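You operate a simulated robot arm through the tools that you are given. There is no shell and no other tool. Be economical: measure what you need, move in short steps, check, and stop when the job is done.

You are at the controls of a simulated robot arm. One attempt, no reset.

JOB
Put the blue sweet from the table and the glass from the table on the serving tray.

The check looks at the end state, three seconds after you hand in, the way a careful person would. Anything else that was tipped, shoved, dropped, spilled or broken makes it a failure.

ROBOT AND FRAMES
A 5-joint arm with a two-finger parallel gripper, fixed in place. Base frame: the origin is at the foot of the arm, x ahead of it, y to its left, z up; the work surface is at about z = 0. Lengths are in cm, angles in rad, forces in N, time in s.
With the tool pointing down near the work surface it reaches from about 26 to 68 cm from the base axis. Its first joint turns from -1.152 to 1.152 rad. The tool tilts only in the upright plane through the base axis and itself; it spins freely about its own axis. Payload 2.9 kg.
The TCP is the grasp point between the finger pads, 3 cm short of the fingertips. In the tool frame z runs along the fingers and y along their closing line. Largest opening 11 cm; finger width 2, thickness 1; the body of the gripper, 4.8 by 11.2 cm, starts 5.5 cm behind the TCP.
Orientation is that of the tool frame in the base frame, as a unit quaternion [x, y, z, w]. With the fingers straight down and closing along the base's y, the tool's x points along the base's -x, its y along +y and its z along -z.

CONTROLS
- The arm moves only by the tool play_rows. Its argument "rows" is text: rows parted by semicolons, each of 6 numbers parted by spaces: the shift along the base's x, y, z in units of 40 mm (1.0 is 40 mm), then the turn, a rotation vector about the base's x, y, z in units of 8 degrees (1.0 is 8 degrees). In form: dx dy dz ax ay az; .... A call has 1 to 10 rows; each row shifts and turns the commanded pose from where the row before left it. "grip" is the gripper command, from -1 (fully open) to 1 (shut), values between in proportion, set as the call begins (left out, the last holds). A call with a number of a shift or a turn outside -1 to 1 is refused whole. Each row takes 0.2 s and may step no farther than 5 cm and 0.15 rad from the row before; otherwise, or with a gripper value out of range, the whole call is refused. Where a pose cannot be reached the arm comes as near as it can. A force on the tool above 40 N (or 10 N above the force at the start of the call, whichever is more), or a blocked arm, ends the call early, and 0.2 s more pass. The fingers move at their own pace (about 10.8 cm/s each) and stop on an object; they squeeze with about 34 N. The grip force told is the motor's: it shows also when the fingers shut on nothing. Time passes only in rows, and 0.2 s behind the last, so rows that do not move let the fingers close. It gives the time, the measured TCP pose, the force on the tool (base axes), the opening and the grip force at its end, in the units of the frame above (readings bear some noise).
- Cameras (640 x 400 px; columns grow to the right, rows downward): "scene" is fixed at [4.58, -46.39, 59.78]; the picture's right is [0.66, -0.75, 0.00], its down [-0.47, -0.41, -0.78] and it looks along [0.59, 0.51, -0.62] (base axes); focal length 313 px, centre (320, 200). "wrist" rides on the gripper at [7.2, 1.7, -10.3] in the tool frame; the picture's right is [-0.23, 0.97, 0.00], its down [-0.76, -0.18, -0.62] and it looks along [-0.61, -0.14, 0.78] (tool axes); focal length 222 px, centre (320, 200).
- snapshot(camera): a new picture of that camera. It takes no simulated time.
- locate(camera, pixels): there is no depth. For up to 12 entries [column, row, z] of the newest picture of that camera ("zoom" is the newest enlarged one), the place [x, y] in the base frame at which the ray of that pixel passes the height z, good to about 0.3 cm. It takes no simulated time.
- zoom(camera, box): a new picture of the part [left, top, right, bottom] of that camera's present view, enlarged. It takes no simulated time.
- hand_in(): hands the job in; it is judged then, once.

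Work in short steps. Measure before you move; look again where a grasp or a placing could have gone wrong, and mend it. You have 60 turns and 22 pictures in all, those below and enlarged ones among them. Open the gripper and draw the arm clear of the work before you hand the job in, unless the task says otherwise; then end with one line.

The tools are called by a JSON object that holds its "op" and its "data". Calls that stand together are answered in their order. play_rows: Moves the arm, as the interface text tells. Its arguments: {"type":"object","properties":{"rows":{"type":"string"},"grip":{"type":"number"}},"required":["rows"]} The other tools are called the same way: snapshot (camera) takes a picture; locate (camera, pixels) gives the place at which the rays of pixels pass given heights; zoom (camera, box) takes an enlarged picture of a part of a camera's view; hand_in () hands the job in.

At the start:

```text
clock: 0.0
tool_pos: [47.29, -2.81, 34.11]
tcp_rot: [0.0, 1.0, 0.0, 0.0]
force: [0.2, -0.1, -0.1]
width: 10.99
grasp_force: 0.2
```

scene: 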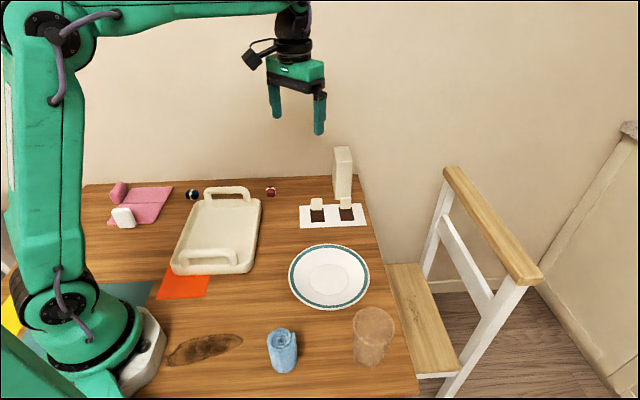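
wrist: 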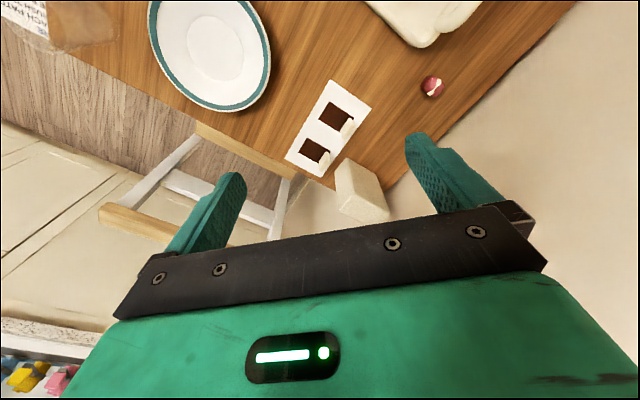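

The scene shows a blue sweet near (192,194), a red one near (271,192), the tray around (218,232), and a clear glass near (373,335). I'll zoom on each to identify and measure them.

{"op": "zoom", "data": {"camera": "scene", "box": [100, 160, 300, 285]}}

{"op": "zoom", "data": {"camera": "scene", "box": [240, 280, 432, 400]}}

{"op": "locate", "data": {"camera": "scene", "pixels": [[192, 194, 1], [271, 192, 1], [173, 270, 0], [245, 272, 0], [260, 200, 2], [204, 200, 2], [352, 360, 0], [387, 362, 0], [370, 366, 0], [373, 312, 10], [282, 372, 0]]}}

```text
3.20 times, centred on (200, 222) of scene
```

zoom: 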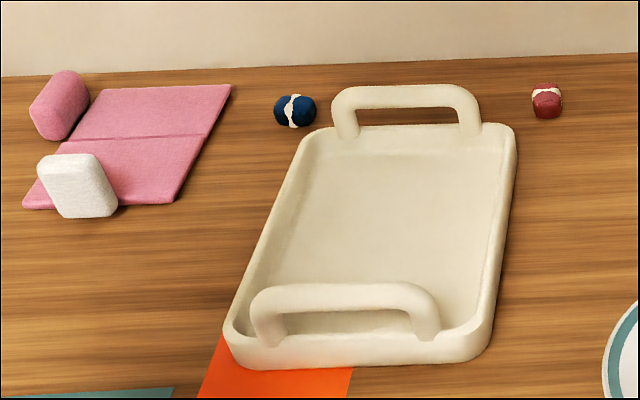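

```text
3.33 times, centred on (336, 340) of scene
```

zoom: 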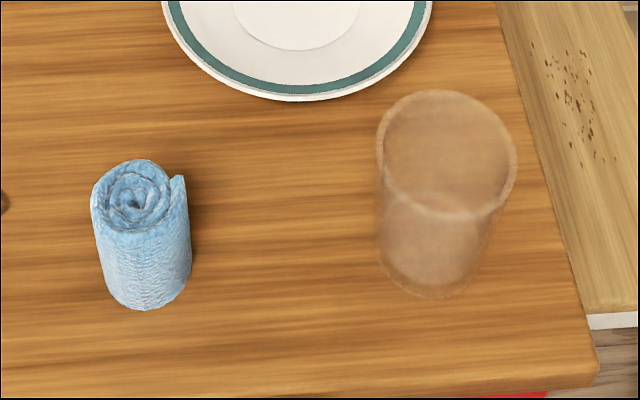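

```text
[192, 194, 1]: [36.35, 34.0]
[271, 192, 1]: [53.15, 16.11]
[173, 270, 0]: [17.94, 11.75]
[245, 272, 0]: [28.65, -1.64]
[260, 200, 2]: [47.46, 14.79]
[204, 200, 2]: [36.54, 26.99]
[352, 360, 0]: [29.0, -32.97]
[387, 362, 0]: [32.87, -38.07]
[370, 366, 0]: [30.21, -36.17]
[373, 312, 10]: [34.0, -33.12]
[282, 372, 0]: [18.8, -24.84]
```

The glass's rim in the zoom is centred at about (447,152) and its base at about (430,255). I'll locate these at several heights to get its size.

{"op": "locate", "data": {"camera": "zoom", "pixels": [[430, 255, 0], [380, 255, 0], [482, 255, 0], [430, 298, 0], [447, 152, 8], [447, 152, 9], [447, 152, 10], [447, 152, 11], [377, 150, 10], [517, 152, 10], [447, 90, 10], [447, 215, 10]]}}

{"op": "zoom", "data": {"camera": "scene", "box": [160, 170, 288, 250]}}

```text
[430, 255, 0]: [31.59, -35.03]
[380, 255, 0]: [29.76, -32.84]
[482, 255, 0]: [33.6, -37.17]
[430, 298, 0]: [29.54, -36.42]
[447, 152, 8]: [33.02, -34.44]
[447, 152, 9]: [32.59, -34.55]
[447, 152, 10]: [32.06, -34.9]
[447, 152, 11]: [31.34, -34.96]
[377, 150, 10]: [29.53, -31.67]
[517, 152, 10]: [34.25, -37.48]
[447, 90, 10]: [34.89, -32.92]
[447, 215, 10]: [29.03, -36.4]
```

```text
5.00 times, centred on (224, 210) of scene
```

zoom: 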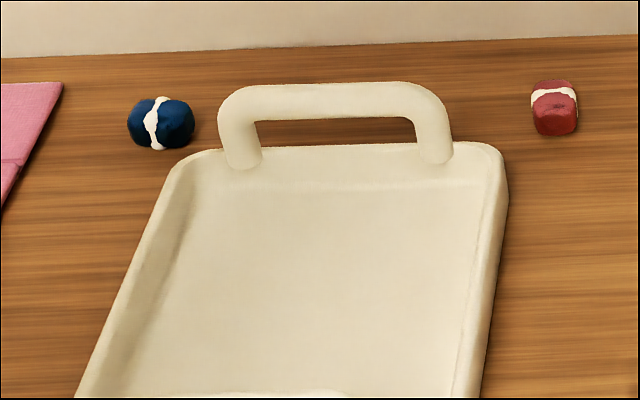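

Now I measure the sweet and the tray in this zoom: sweet spans (127..195, 97..151), far tray corners near (180,165) and (500,160), handle top at (335,90).

{"op": "locate", "data": {"camera": "zoom", "pixels": [[160, 125, 1.2], [128, 128, 1.2], [194, 124, 1.2], [160, 150, 0], [160, 98, 2], [180, 165, 2.5], [500, 160, 2.5], [335, 155, 2.5], [240, 165, 2.5], [435, 160, 2.5], [335, 98, 6], [320, 280, 1]]}}

{"op": "zoom", "data": {"camera": "scene", "box": [160, 215, 272, 285]}}

```text
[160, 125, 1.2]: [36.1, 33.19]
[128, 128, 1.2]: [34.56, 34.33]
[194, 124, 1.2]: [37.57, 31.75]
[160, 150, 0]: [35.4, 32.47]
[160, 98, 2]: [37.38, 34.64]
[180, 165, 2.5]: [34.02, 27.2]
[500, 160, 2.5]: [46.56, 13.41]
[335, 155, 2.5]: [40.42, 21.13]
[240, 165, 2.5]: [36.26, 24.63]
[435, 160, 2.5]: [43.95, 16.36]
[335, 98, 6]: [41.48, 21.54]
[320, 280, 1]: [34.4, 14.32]
```

```text
5.71 times, centred on (216, 250) of scene
```

zoom: 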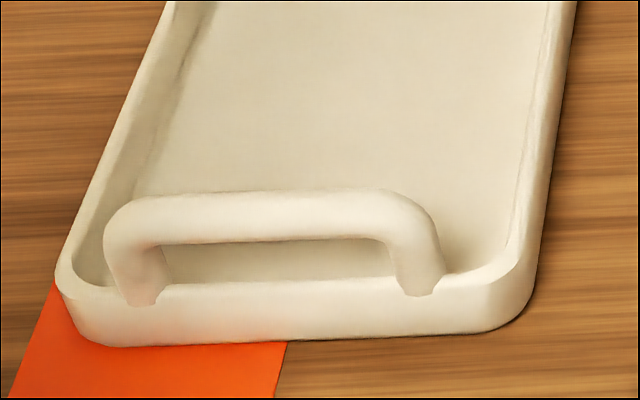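

{"op": "locate", "data": {"camera": "zoom", "pixels": [[60, 280, 2.5], [520, 270, 2.5], [140, 300, 2.5], [420, 290, 2.5], [100, 345, 0], [490, 330, 0], [270, 200, 6]]}}

```text
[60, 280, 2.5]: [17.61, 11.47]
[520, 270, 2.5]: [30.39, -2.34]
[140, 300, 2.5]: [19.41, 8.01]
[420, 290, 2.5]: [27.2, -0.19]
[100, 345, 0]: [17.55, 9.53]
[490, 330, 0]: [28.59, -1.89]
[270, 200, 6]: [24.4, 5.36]
```

The sweet lies at about (36.2,33.2), is about 4 cm long along (0.77,-0.64) and about 2.4 cm wide. I'll swing above it at height, with the closing line across its short side and the fingers half open.

{"op": "play_rows", "data": {"rows": "-0.2775 0.9 0 0 0 -0.5;-0.2775 0.9 0 0 0 -0.5;-0.2775 0.9 0 0 0 -0.5;-0.2775 0.9 0 0 0 -0.5;-0.2775 0.9 0 0 0 -0.5;-0.2775 0.9 0 0 0 -0.5;-0.2775 0.9 0 0 0 -0.5;-0.2775 0.9 0 0 0 -0.5;-0.2775 0.9 0 0 0 -0.5;-0.2775 0.9 0 0 0 -0.5", "grip": -0.05}}

{"op": "play_rows", "data": {"rows": "0 0 -0.9 0 0 0;0 0 -0.9 0 0 0;0 0 -0.9 0 0 0;0 0 -0.9 0 0 0;0 0 -0.9 0 0 0;0 0 0 0 0 0"}}

{"op": "snapshot", "data": {"camera": "wrist"}}

```text
clock: 2.2
tool_pos: [36.15, 33.42, 34.08]
tcp_rot: [0.344, 0.939, -0.001, 0.0]
force: [0.0, -0.2, -0.2]
width: 5.77
grasp_force: 0.1
```

```text
clock: 3.6
tool_pos: [36.18, 33.04, 15.99]
tcp_rot: [0.342, 0.94, 0.0, 0.001]
force: [0.3, 0.2, 0.5]
width: 5.79
grasp_force: 0.1
```

```text
15 pictures are left
```

wrist: 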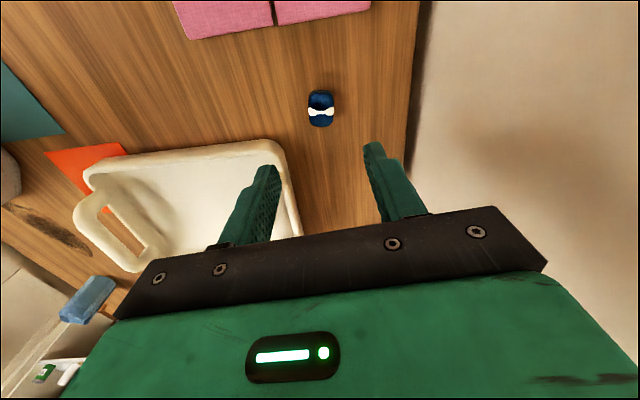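

The sweet is at (320,109) in the wrist view, spanning (308..333, 90..128). I'll locate its centre and its ends.

{"op": "locate", "data": {"camera": "wrist", "pixels": [[320, 109, 1.2], [317, 91, 1.2], [322, 127, 1.2], [308, 110, 1.2], [334, 108, 1.2], [270, 142, 2.5], [300, 232, 2.5]]}}

```text
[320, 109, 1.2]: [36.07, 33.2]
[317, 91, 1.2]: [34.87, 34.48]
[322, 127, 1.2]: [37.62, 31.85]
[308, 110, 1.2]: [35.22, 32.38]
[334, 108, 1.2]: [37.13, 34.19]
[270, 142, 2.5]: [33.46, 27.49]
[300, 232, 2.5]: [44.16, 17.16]
```

The wrist view confirms the centre at about (36.15,33.2) and the width at 2.6 cm. I descend to TCP z≈3.5 (tips 0.5 cm above the table).

{"op": "play_rows", "data": {"rows": "0 0.04 -0.8 0 0 0;0 0 -0.8 0 0 0;0 0 -0.8 0 0 0;0 0 -0.5 0 0 0;0 0 -0.2 0 0 0;0 0 0 0 0 0"}}

{"op": "snapshot", "data": {"camera": "wrist"}}

```text
clock: 5.0
tool_pos: [36.09, 33.32, 3.85]
tcp_rot: [0.341, 0.94, 0.0, -0.001]
force: [-0.1, 0.9, 0.4]
width: 5.78
grasp_force: 0.1
```

```text
14 pictures are left
```

wrist: 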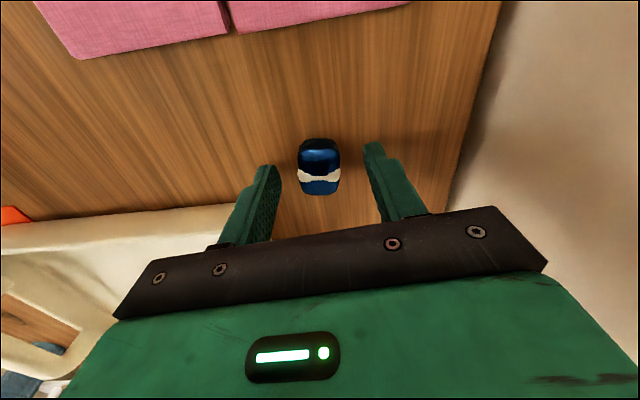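

The sweet (319,167) sits between the fingertips, centred. I lower by 0.4 cm more and close.

{"op": "play_rows", "data": {"rows": "0 0 -0.1 0 0 0;0 0 0 0 0 0"}}

{"op": "play_rows", "data": {"rows": "0 0 0 0 0 0;0 0 0 0 0 0;0 0 0 0 0 0", "grip": 0.8}}

{"op": "play_rows", "data": {"rows": "0 0 0.5 0 0 0;0 0 0.8 0 0 0;0 0 0.8 0 0 0;0 0 0.8 0 0 0;0 0 0 0 0 0"}}

{"op": "snapshot", "data": {"camera": "wrist"}}

```text
clock: 5.6
tool_pos: [36.08, 33.34, 3.4]
tcp_rot: [0.342, 0.94, 0.0, 0.0]
force: [0.7, 0.4, -0.1]
width: 5.76
grasp_force: 0.0
```

```text
clock: 6.4
tool_pos: [36.15, 33.23, 3.36]
tcp_rot: [0.342, 0.94, 0.0, 0.0]
force: [0.7, -0.1, 0.0]
width: 2.5
grasp_force: 34.1
```

```text
clock: 7.6
tool_pos: [35.92, 33.32, 15.1]
tcp_rot: [0.341, 0.94, 0.0, 0.0]
force: [0.0, -1.1, -0.3]
width: 2.53
grasp_force: 34.5
```

```text
13 pictures are left
```

wrist: 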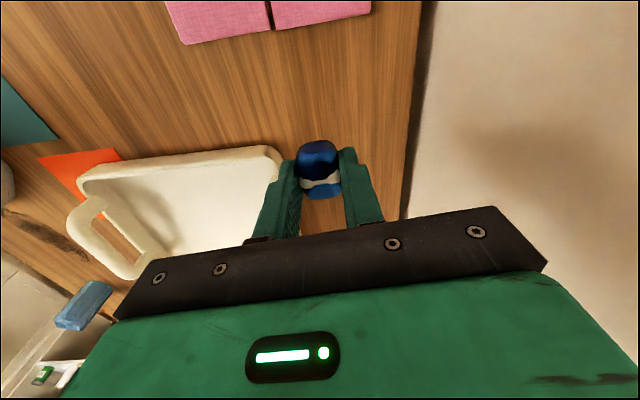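

The sweet is held (2.5 cm opening). I carry it over the tray to about (32.4,18.2) and start descending.

{"op": "play_rows", "data": {"rows": "-0.178 -0.755 0 0 0 0;-0.178 -0.755 0 0 0 0;-0.178 -0.755 0 0 0 0;-0.178 -0.755 0 0 0 0;-0.178 -0.755 0 0 0 0;0 0 0 0 0 0"}}

{"op": "play_rows", "data": {"rows": "0 0 -0.7 0 0 0;0 0 -0.7 0 0 0;0 0 -0.7 0 0 0;0 0 -0.3 0 0 0;0 0 0 0 0 0"}}

{"op": "zoom", "data": {"camera": "scene", "box": [140, 160, 300, 260]}}

```text
clock: 9.0
tool_pos: [32.61, 18.41, 14.97]
tcp_rot: [0.342, 0.94, 0.0, 0.0]
force: [-0.2, -0.1, -0.5]
width: 2.54
grasp_force: 33.6
```

```text
clock: 10.2
tool_pos: [32.6, 18.32, 5.37]
tcp_rot: [0.342, 0.94, 0.001, 0.0]
force: [-0.7, -0.1, -0.3]
width: 2.54
grasp_force: 34.4
```

```text
4.00 times, centred on (220, 210) of scene
```

zoom: 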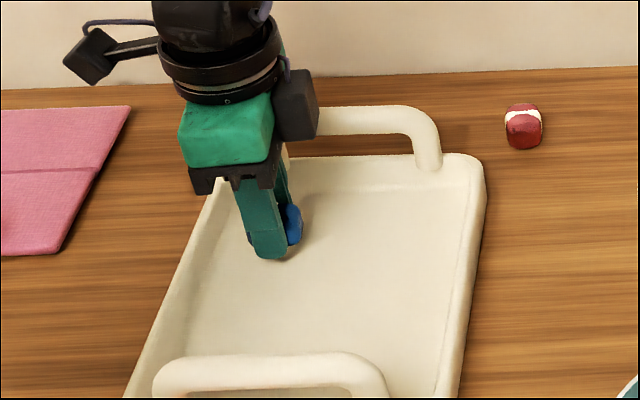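

The sweet is just above the tray floor, clear of the walls. I lower in small steps, watching the force.

{"op": "play_rows", "data": {"rows": "0 0 -0.1 0 0 0;0 0 -0.07 0 0 0;0 0 0 0 0 0"}}

{"op": "play_rows", "data": {"rows": "0 0 -0.08 0 0 0;0 0 0 0 0 0"}}

```text
clock: 11.0
tool_pos: [32.59, 18.33, 4.7]
tcp_rot: [0.342, 0.94, 0.0, 0.0]
force: [0.6, 0.0, -0.7]
width: 2.56
grasp_force: 34.0
```

```text
clock: 11.6
tool_pos: [32.55, 18.27, 4.35]
tcp_rot: [0.343, 0.939, 0.0, 0.0]
force: [0.2, -0.4, 0.5]
width: 2.54
grasp_force: 33.6
```

No contact yet at z=4.35; I continue down in 0.25 cm steps.

{"op": "play_rows", "data": {"rows": "0 0 -0.06 0 0 0;0 0 0 0 0 0"}}

{"op": "play_rows", "data": {"rows": "0 0 -0.04 0 0 0;0 0 0 0 0 0"}}

```text
clock: 12.2
tool_pos: [32.62, 18.31, 4.12]
tcp_rot: [0.342, 0.94, 0.0, 0.0]
force: [0.3, 0.2, -0.4]
width: 2.54
grasp_force: 33.4
```

```text
clock: 12.8
tool_pos: [32.59, 18.39, 4.07]
tcp_rot: [0.342, 0.94, 0.0, 0.0]
force: [-3.4, -4.5, 22.2]
width: 2.55
grasp_force: 34.5
```

Contact at z≈4.07 (22 N). I ease up 0.1 cm, open modestly and rise.

{"op": "play_rows", "data": {"rows": "0 0 0.03 0 0 0;0 0 0 0 0 0"}}

{"op": "play_rows", "data": {"rows": "0 0 0 0 0 0;0 0 0 0 0 0;0 0 0.3 0 0 0;0 0 0.7 0 0 0;0 0 0.9 0 0 0;0 0 0.9 0 0 0;0 0 0.9 0 0 0;0 0 0.9 0 0 0", "grip": 0.1}}

{"op": "zoom", "data": {"camera": "scene", "box": [140, 160, 300, 260]}}

```text
clock: 13.4
tool_pos: [32.61, 18.27, 4.07]
tcp_rot: [0.343, 0.939, 0.001, 0.001]
force: [2.9, -0.5, 6.3]
width: 2.53
grasp_force: 33.7
```

```text
clock: 15.2
tool_pos: [32.62, 18.44, 22.51]
tcp_rot: [0.342, 0.94, 0.001, 0.0]
force: [0.3, 0.3, 0.0]
width: 4.98
grasp_force: 0.0
```

```text
4.00 times, centred on (220, 210) of scene
```

zoom: 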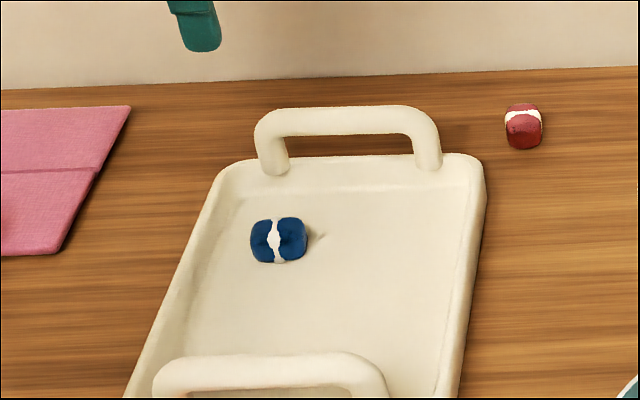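

The sweet rests flat in the tray, gripper clear. Next the glass: I check the plate's near edge and napkin clearances around it.

{"op": "locate", "data": {"camera": "scene", "pixels": [[327, 310, 1.5], [350, 306, 1.5], [365, 292, 1.5], [282, 335, 8], [297, 350, 4]]}}

```text
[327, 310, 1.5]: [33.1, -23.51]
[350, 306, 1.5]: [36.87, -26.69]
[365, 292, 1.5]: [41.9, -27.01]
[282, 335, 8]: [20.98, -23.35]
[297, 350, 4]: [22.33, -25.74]
```

The nearest plate edge is about 10 cm from the glass's centre and the napkin about 13 cm, so the present finger direction is fine. I open fully and go over the glass at z≈22.5.

{"op": "play_rows", "data": {"rows": "-0.016 -0.954 0 0 0 0;-0.016 -0.954 0 0 0 0;-0.016 -0.954 0 0 0 0;-0.016 -0.954 0 0 0 0;-0.016 -0.954 0 0 0 0;-0.016 -0.954 0 0 0 0;-0.016 -0.954 0 0 0 0;-0.016 -0.954 0 0 0 0;-0.016 -0.954 0 0 0 0;-0.016 -0.954 0 0 0 0", "grip": -1}}

{"op": "play_rows", "data": {"rows": "-0.016 -0.954 0 0 0 0;-0.016 -0.954 0 0 0 0;-0.016 -0.954 0 0 0 0;-0.016 -0.954 0 0 0 0;0 0 0 0 0 0"}}

{"op": "snapshot", "data": {"camera": "wrist"}}

{"op": "snapshot", "data": {"camera": "scene"}}

```text
clock: 17.4
tool_pos: [31.87, -19.84, 22.79]
tcp_rot: [0.342, 0.94, -0.001, 0.001]
force: [-0.1, 0.9, -0.5]
width: 11.01
grasp_force: 0.1
```

```text
clock: 18.6
tool_pos: [31.72, -35.2, 22.35]
tcp_rot: [0.342, 0.94, -0.001, 0.0]
force: [0.1, -0.5, -0.2]
width: 11.02
grasp_force: 0.0
```

```text
10 pictures are left
```

wrist: 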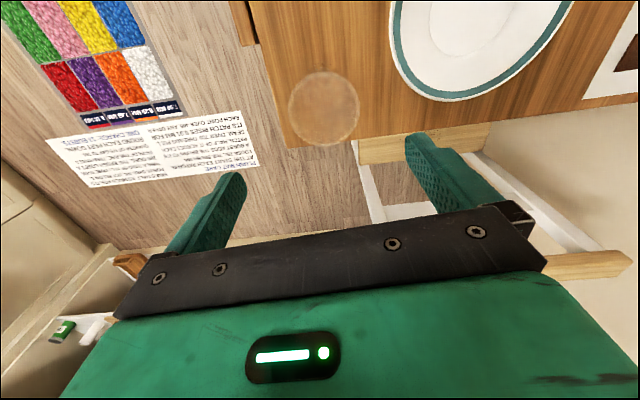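

```text
9 pictures are left
```

scene: 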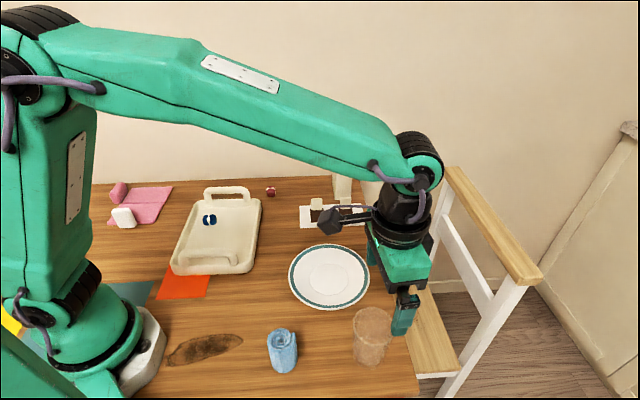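

In the wrist view the glass's rim is the circle centred at (324,107), spanning (290..359, 72..145). I locate it at the rim height.

{"op": "locate", "data": {"camera": "wrist", "pixels": [[324, 107, 10.5], [290, 108, 10.5], [359, 106, 10.5], [325, 145, 10.5], [322, 72, 10.5], [322, 107, 5]]}}

{"op": "zoom", "data": {"camera": "wrist", "box": [260, 50, 388, 130]}}

```text
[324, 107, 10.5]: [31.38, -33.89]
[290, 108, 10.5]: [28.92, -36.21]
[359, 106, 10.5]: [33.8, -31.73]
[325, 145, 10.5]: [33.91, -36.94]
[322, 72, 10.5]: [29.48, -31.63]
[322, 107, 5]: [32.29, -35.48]
```

```text
5.00 times, centred on (324, 90) of wrist
```

zoom: 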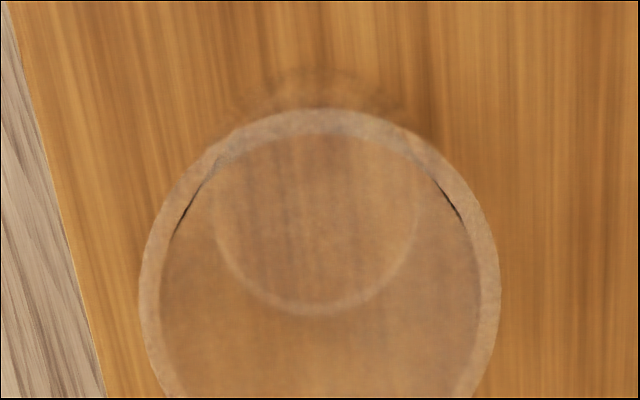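

{"op": "locate", "data": {"camera": "zoom", "pixels": [[317, 215, 0.7], [215, 215, 0.7], [420, 215, 0.7], [317, 313, 0.7], [320, 292, 9.5], [320, 292, 9], [138, 292, 9], [500, 292, 9], [320, 108, 9], [320, 475, 9]]}}

```text
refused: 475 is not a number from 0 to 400
```

{"op": "locate", "data": {"camera": "zoom", "pixels": [[317, 215, 0.7], [215, 215, 0.7], [420, 215, 0.7], [317, 313, 0.7], [320, 292, 9.5], [320, 292, 9], [138, 292, 9], [500, 292, 9], [320, 108, 9]]}}

```text
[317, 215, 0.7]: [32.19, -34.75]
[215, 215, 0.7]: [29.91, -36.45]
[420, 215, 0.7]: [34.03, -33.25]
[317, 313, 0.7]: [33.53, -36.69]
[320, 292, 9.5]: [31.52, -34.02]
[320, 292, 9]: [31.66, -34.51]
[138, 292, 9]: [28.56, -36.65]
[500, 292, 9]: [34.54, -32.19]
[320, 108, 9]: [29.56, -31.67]
```

The estimates agree on a glass centre of about (31.9,-34.8), a height of 9–10 cm and a rim of 7.3 cm. I recentre and descend to z≈9.5 for a check.

{"op": "play_rows", "data": {"rows": "0.04 0.09 -0.6 0 0 0;0 0 -0.8 0 0 0;0 0 -0.8 0 0 0;0 0 -0.6 0 0 0;0 0 -0.4 0 0 0;0 0 0 0 0 0"}}

{"op": "snapshot", "data": {"camera": "wrist"}}

{"op": "zoom", "data": {"camera": "scene", "box": [290, 265, 450, 365]}}

```text
clock: 20.0
tool_pos: [31.87, -34.84, 9.52]
tcp_rot: [0.342, 0.94, 0.0, 0.0]
force: [-0.7, 0.0, -0.3]
width: 11.02
grasp_force: 0.2
```

```text
7 pictures are left
```

wrist: 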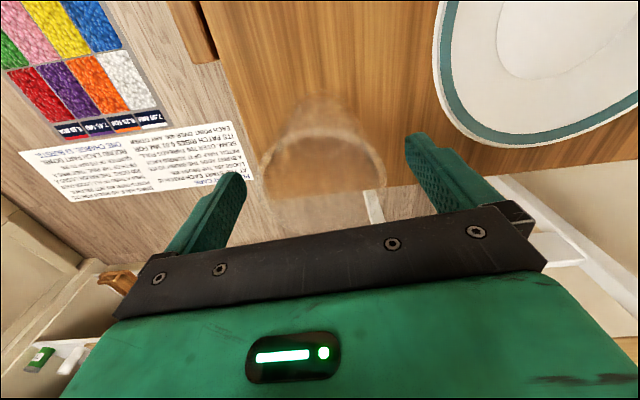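

```text
4.00 times, centred on (370, 315) of scene
```

zoom: 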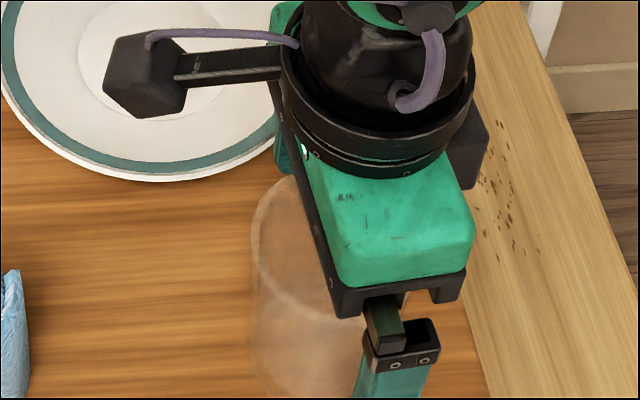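

The rim spans (262..384), centred between the fingers (247..405). I verify its position in depth.

{"op": "locate", "data": {"camera": "wrist", "pixels": [[323, 128, 9.5], [262, 165, 9.5], [384, 165, 9.5], [323, 170, 9.5], [262, 165, 9], [384, 165, 9], [323, 128, 9]]}}

```text
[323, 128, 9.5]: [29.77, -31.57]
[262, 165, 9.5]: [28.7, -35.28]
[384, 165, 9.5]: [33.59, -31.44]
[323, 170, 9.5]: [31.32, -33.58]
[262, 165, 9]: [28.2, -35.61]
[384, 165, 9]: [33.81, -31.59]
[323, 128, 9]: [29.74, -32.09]
```

The glass is centred within about 0.3 cm; I shift slightly along the closing line, and descend to z≈5.3.

{"op": "play_rows", "data": {"rows": "0.05 0.06 -0.3 0 0 0;0 0 -0.4 0 0 0;0 0 -0.35 0 0 0;0 0 0 0 0 0"}}

{"op": "snapshot", "data": {"camera": "wrist"}}

```text
clock: 21.0
tool_pos: [31.96, -34.54, 5.31]
tcp_rot: [0.341, 0.94, 0.0, 0.0]
force: [0.2, -0.4, -0.2]
width: 11.0
grasp_force: 0.1
```

```text
5 pictures are left
```

wrist: 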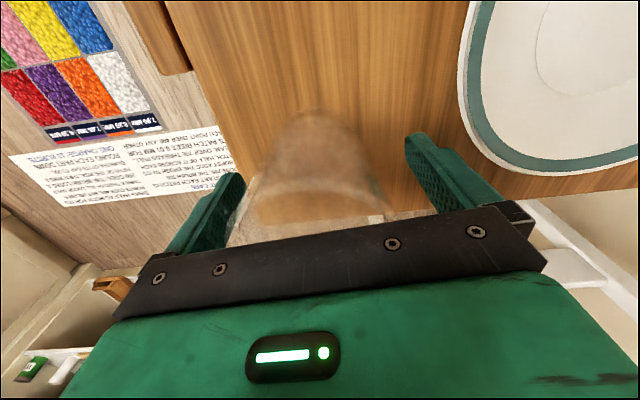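

The glass is between the fingers with a gap on both sides. I close in two stages to keep it gentle.

{"op": "play_rows", "data": {"rows": "0 0 0 0 0 0;0 0 0 0 0 0", "grip": -0.4}}

{"op": "play_rows", "data": {"rows": "0 0 0 0 0 0;0 0 0 0 0 0;0 0 0 0 0 0", "grip": 0.2}}

```text
clock: 21.6
tool_pos: [32.04, -34.55, 5.43]
tcp_rot: [0.342, 0.94, 0.0, -0.001]
force: [0.4, -0.2, 0.0]
width: 7.71
grasp_force: 0.1
```

```text
clock: 22.4
tool_pos: [32.1, -34.58, 5.59]
tcp_rot: [0.342, 0.94, 0.0, 0.0]
force: [-0.3, 0.1, 1.0]
width: 7.06
grasp_force: 34.2
```

The fingers stopped on the glass at 7.06 cm with 34 N. I lift it straight up.

{"op": "play_rows", "data": {"rows": "0 0 0.2 0 0 0;0 0 0.4 0 0 0;0 0 0.6 0 0 0;0 0 0.7 0 0 0;0 0 0.7 0 0 0;0 0 0.4 0 0 0;0 0 0 0 0 0"}}

{"op": "zoom", "data": {"camera": "scene", "box": [240, 200, 480, 350]}}

```text
clock: 24.0
tool_pos: [32.12, -34.52, 17.63]
tcp_rot: [0.342, 0.94, 0.0, 0.0]
force: [0.6, 0.1, -2.0]
width: 7.08
grasp_force: 33.4
```

```text
2.67 times, centred on (360, 275) of scene
```

zoom: 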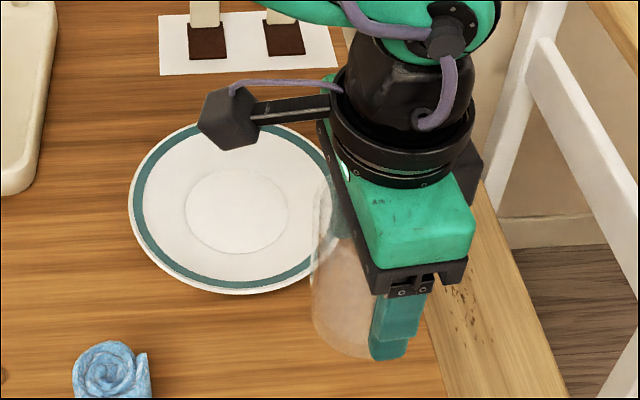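

The glass is held upright. I carry it level towards the tray in gentle steps at z≈17.6 (base about 12 cm up).

{"op": "play_rows", "data": {"rows": "0.03 0.3 0 0 0 0;0.04 0.55 0 0 0 0;0.04 0.6 0 0 0 0;0.04 0.6 0 0 0 0;0.04 0.6 0 0 0 0;0.04 0.6 0 0 0 0;0.04 0.6 0 0 0 0;0.04 0.6 0 0 0 0;0.04 0.6 0 0 0 0;0.04 0.6 0 0 0 0"}}

{"op": "play_rows", "data": {"rows": "0.04 0.6 0 0 0 0;0.04 0.6 0 0 0 0;0.04 0.6 0 0 0 0;0.04 0.6 0 0 0 0;0.04 0.6 0 0 0 0;0.04 0.6 0 0 0 0;0.04 0.6 0 0 0 0;0.04 0.6 0 0 0 0;0.01 0.4 0 0 0 0;0 0.15 0 0 0 0"}}

{"op": "play_rows", "data": {"rows": "0 0 -0.4 0 0 0;0 0 -0.6 0 0 0;0 0 -0.6 0 0 0;0 0 -0.5 0 0 0;0 0 -0.2 0 0 0;0 0 0 0 0 0"}}

{"op": "zoom", "data": {"camera": "scene", "box": [140, 160, 300, 260]}}

```text
clock: 26.2
tool_pos: [33.56, -11.92, 17.56]
tcp_rot: [0.342, 0.94, 0.0, 0.0]
force: [-0.4, 0.0, -1.8]
width: 7.07
grasp_force: 34.1
```

```text
clock: 28.4
tool_pos: [34.92, 9.61, 17.43]
tcp_rot: [0.342, 0.94, 0.0, 0.0]
force: [-0.2, -0.2, -1.5]
width: 7.05
grasp_force: 34.1
```

```text
clock: 29.8
tool_pos: [34.97, 9.52, 8.32]
tcp_rot: [0.342, 0.94, 0.001, 0.0]
force: [-0.5, 0.2, -2.7]
width: 7.07
grasp_force: 34.2
```

```text
4.00 times, centred on (220, 210) of scene
```

zoom: 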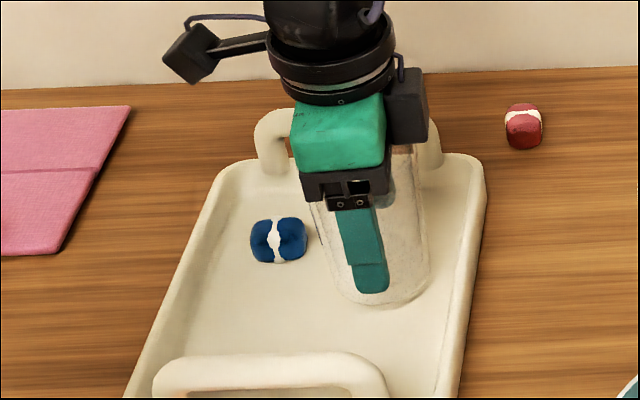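

The glass is over the tray floor, clear of the sweet (278,240) and slightly nearer the right wall. I shift it 0.5 cm from the wall and lower carefully; contact is expected near z≈6.15.

{"op": "play_rows", "data": {"rows": "-0.085 0.09 -0.15 0 0 0;0 0 -0.15 0 0 0;0 0 -0.1 0 0 0;0 0 0 0 0 0"}}

{"op": "play_rows", "data": {"rows": "0 0 -0.05 0 0 0;0 0 0 0 0 0"}}

{"op": "play_rows", "data": {"rows": "0 0 -0.03 0 0 0;0 0 0 0 0 0"}}

```text
clock: 30.8
tool_pos: [34.56, 9.83, 6.68]
tcp_rot: [0.342, 0.94, 0.0, 0.0]
force: [0.1, 0.0, -2.5]
width: 7.08
grasp_force: 33.9
```

```text
clock: 31.4
tool_pos: [34.72, 9.79, 6.53]
tcp_rot: [0.341, 0.94, 0.001, 0.0]
force: [0.6, -0.6, -2.0]
width: 7.09
grasp_force: 34.1
```

```text
clock: 32.0
tool_pos: [34.64, 9.77, 6.31]
tcp_rot: [0.342, 0.94, 0.0, 0.0]
force: [-0.1, -0.8, -2.3]
width: 7.08
grasp_force: 34.4
```

Still hanging freely (-2.3 N). I continue in 0.1 cm steps.

{"op": "play_rows", "data": {"rows": "0 0 -0.025 0 0 0;0 0 0 0 0 0"}}

{"op": "play_rows", "data": {"rows": "0 0 -0.025 0 0 0;0 0 0 0 0 0"}}

```text
clock: 32.6
tool_pos: [34.65, 9.79, 6.21]
tcp_rot: [0.342, 0.94, 0.001, 0.0]
force: [-4.2, -2.0, 11.1]
width: 7.05
grasp_force: 34.1
```

```text
clock: 33.2
tool_pos: [34.7, 9.87, 6.16]
tcp_rot: [0.342, 0.94, 0.001, 0.0]
force: [-4.1, -4.3, 16.9]
width: 7.05
grasp_force: 33.8
```

The glass is down (11–17 N). I ease up 0.1 cm, open gradually to full, then rise.

{"op": "play_rows", "data": {"rows": "0 0 0.03 0 0 0;0 0 0 0 0 0"}}

{"op": "play_rows", "data": {"rows": "0 0 0 0 0 0;0 0 0 0 0 0;0 0 0 0 0 0", "grip": -0.75}}

{"op": "snapshot", "data": {"camera": "wrist"}}

```text
clock: 33.8
tool_pos: [34.57, 9.75, 6.32]
tcp_rot: [0.342, 0.94, 0.0, -0.001]
force: [0.7, 0.6, -2.3]
width: 7.07
grasp_force: 34.2
```

```text
clock: 34.6
tool_pos: [34.67, 9.79, 6.38]
tcp_rot: [0.342, 0.94, 0.0, 0.0]
force: [-0.1, 0.6, -0.6]
width: 9.61
grasp_force: 0.0
```

```text
2 pictures are left
```

wrist: 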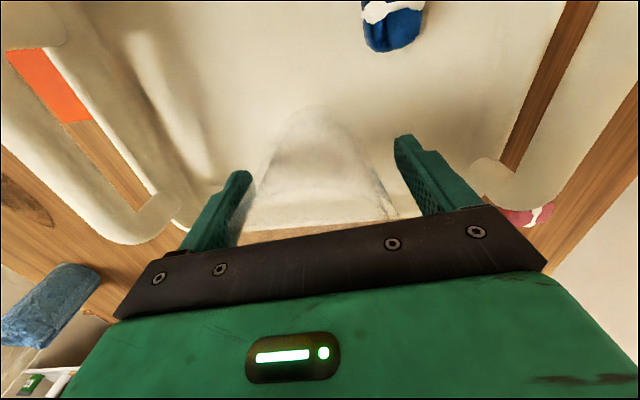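

The glass stands free between the opened fingers. I rise straight up, then draw aside for a last look.

{"op": "play_rows", "data": {"rows": "0 0 0.2 0 0 0;0 0 0.5 0 0 0;0 0 0.8 0 0 0;0 0 0.9 0 0 0;0 0 0.9 0 0 0;0 0 0.9 0 0 0;0 0 0.9 0 0 0;0 0 0.9 0 0 0"}}

{"op": "play_rows", "data": {"rows": "0.6 -0.5 0 0 0 0;0.6 -0.5 0 0 0 0;0.6 -0.5 0 0 0 0;0.6 -0.5 0 0 0 0;0.6 -0.5 0 0 0 0;0 0 0 0 0 0"}}

{"op": "snapshot", "data": {"camera": "scene"}}

```text
clock: 36.4
tool_pos: [34.59, 9.62, 30.29]
tcp_rot: [0.342, 0.94, 0.001, 0.0]
force: [0.2, 0.2, 0.5]
width: 9.62
grasp_force: 0.1
```

```text
clock: 37.8
tool_pos: [46.72, -0.38, 30.24]
tcp_rot: [0.342, 0.94, 0.0, 0.0]
force: [0.1, 0.0, -0.3]
width: 9.63
grasp_force: 0.0
```

```text
1 pictures are left
```

scene: 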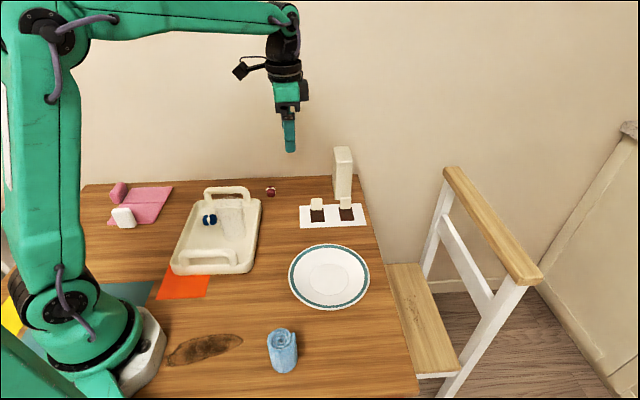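

The glass stands upright at about (232,218) on the tray, with the sweet beside it at (210,220). Everything else is where it was and the arm is clear, so I hand in.

{"op": "hand_in", "data": {}}

```text
The job is handed in.
```

The blue sweet and the glass are both on the serving tray, with the glass upright. The last picture shows nothing else moved, and the arm is clear with the gripper open.
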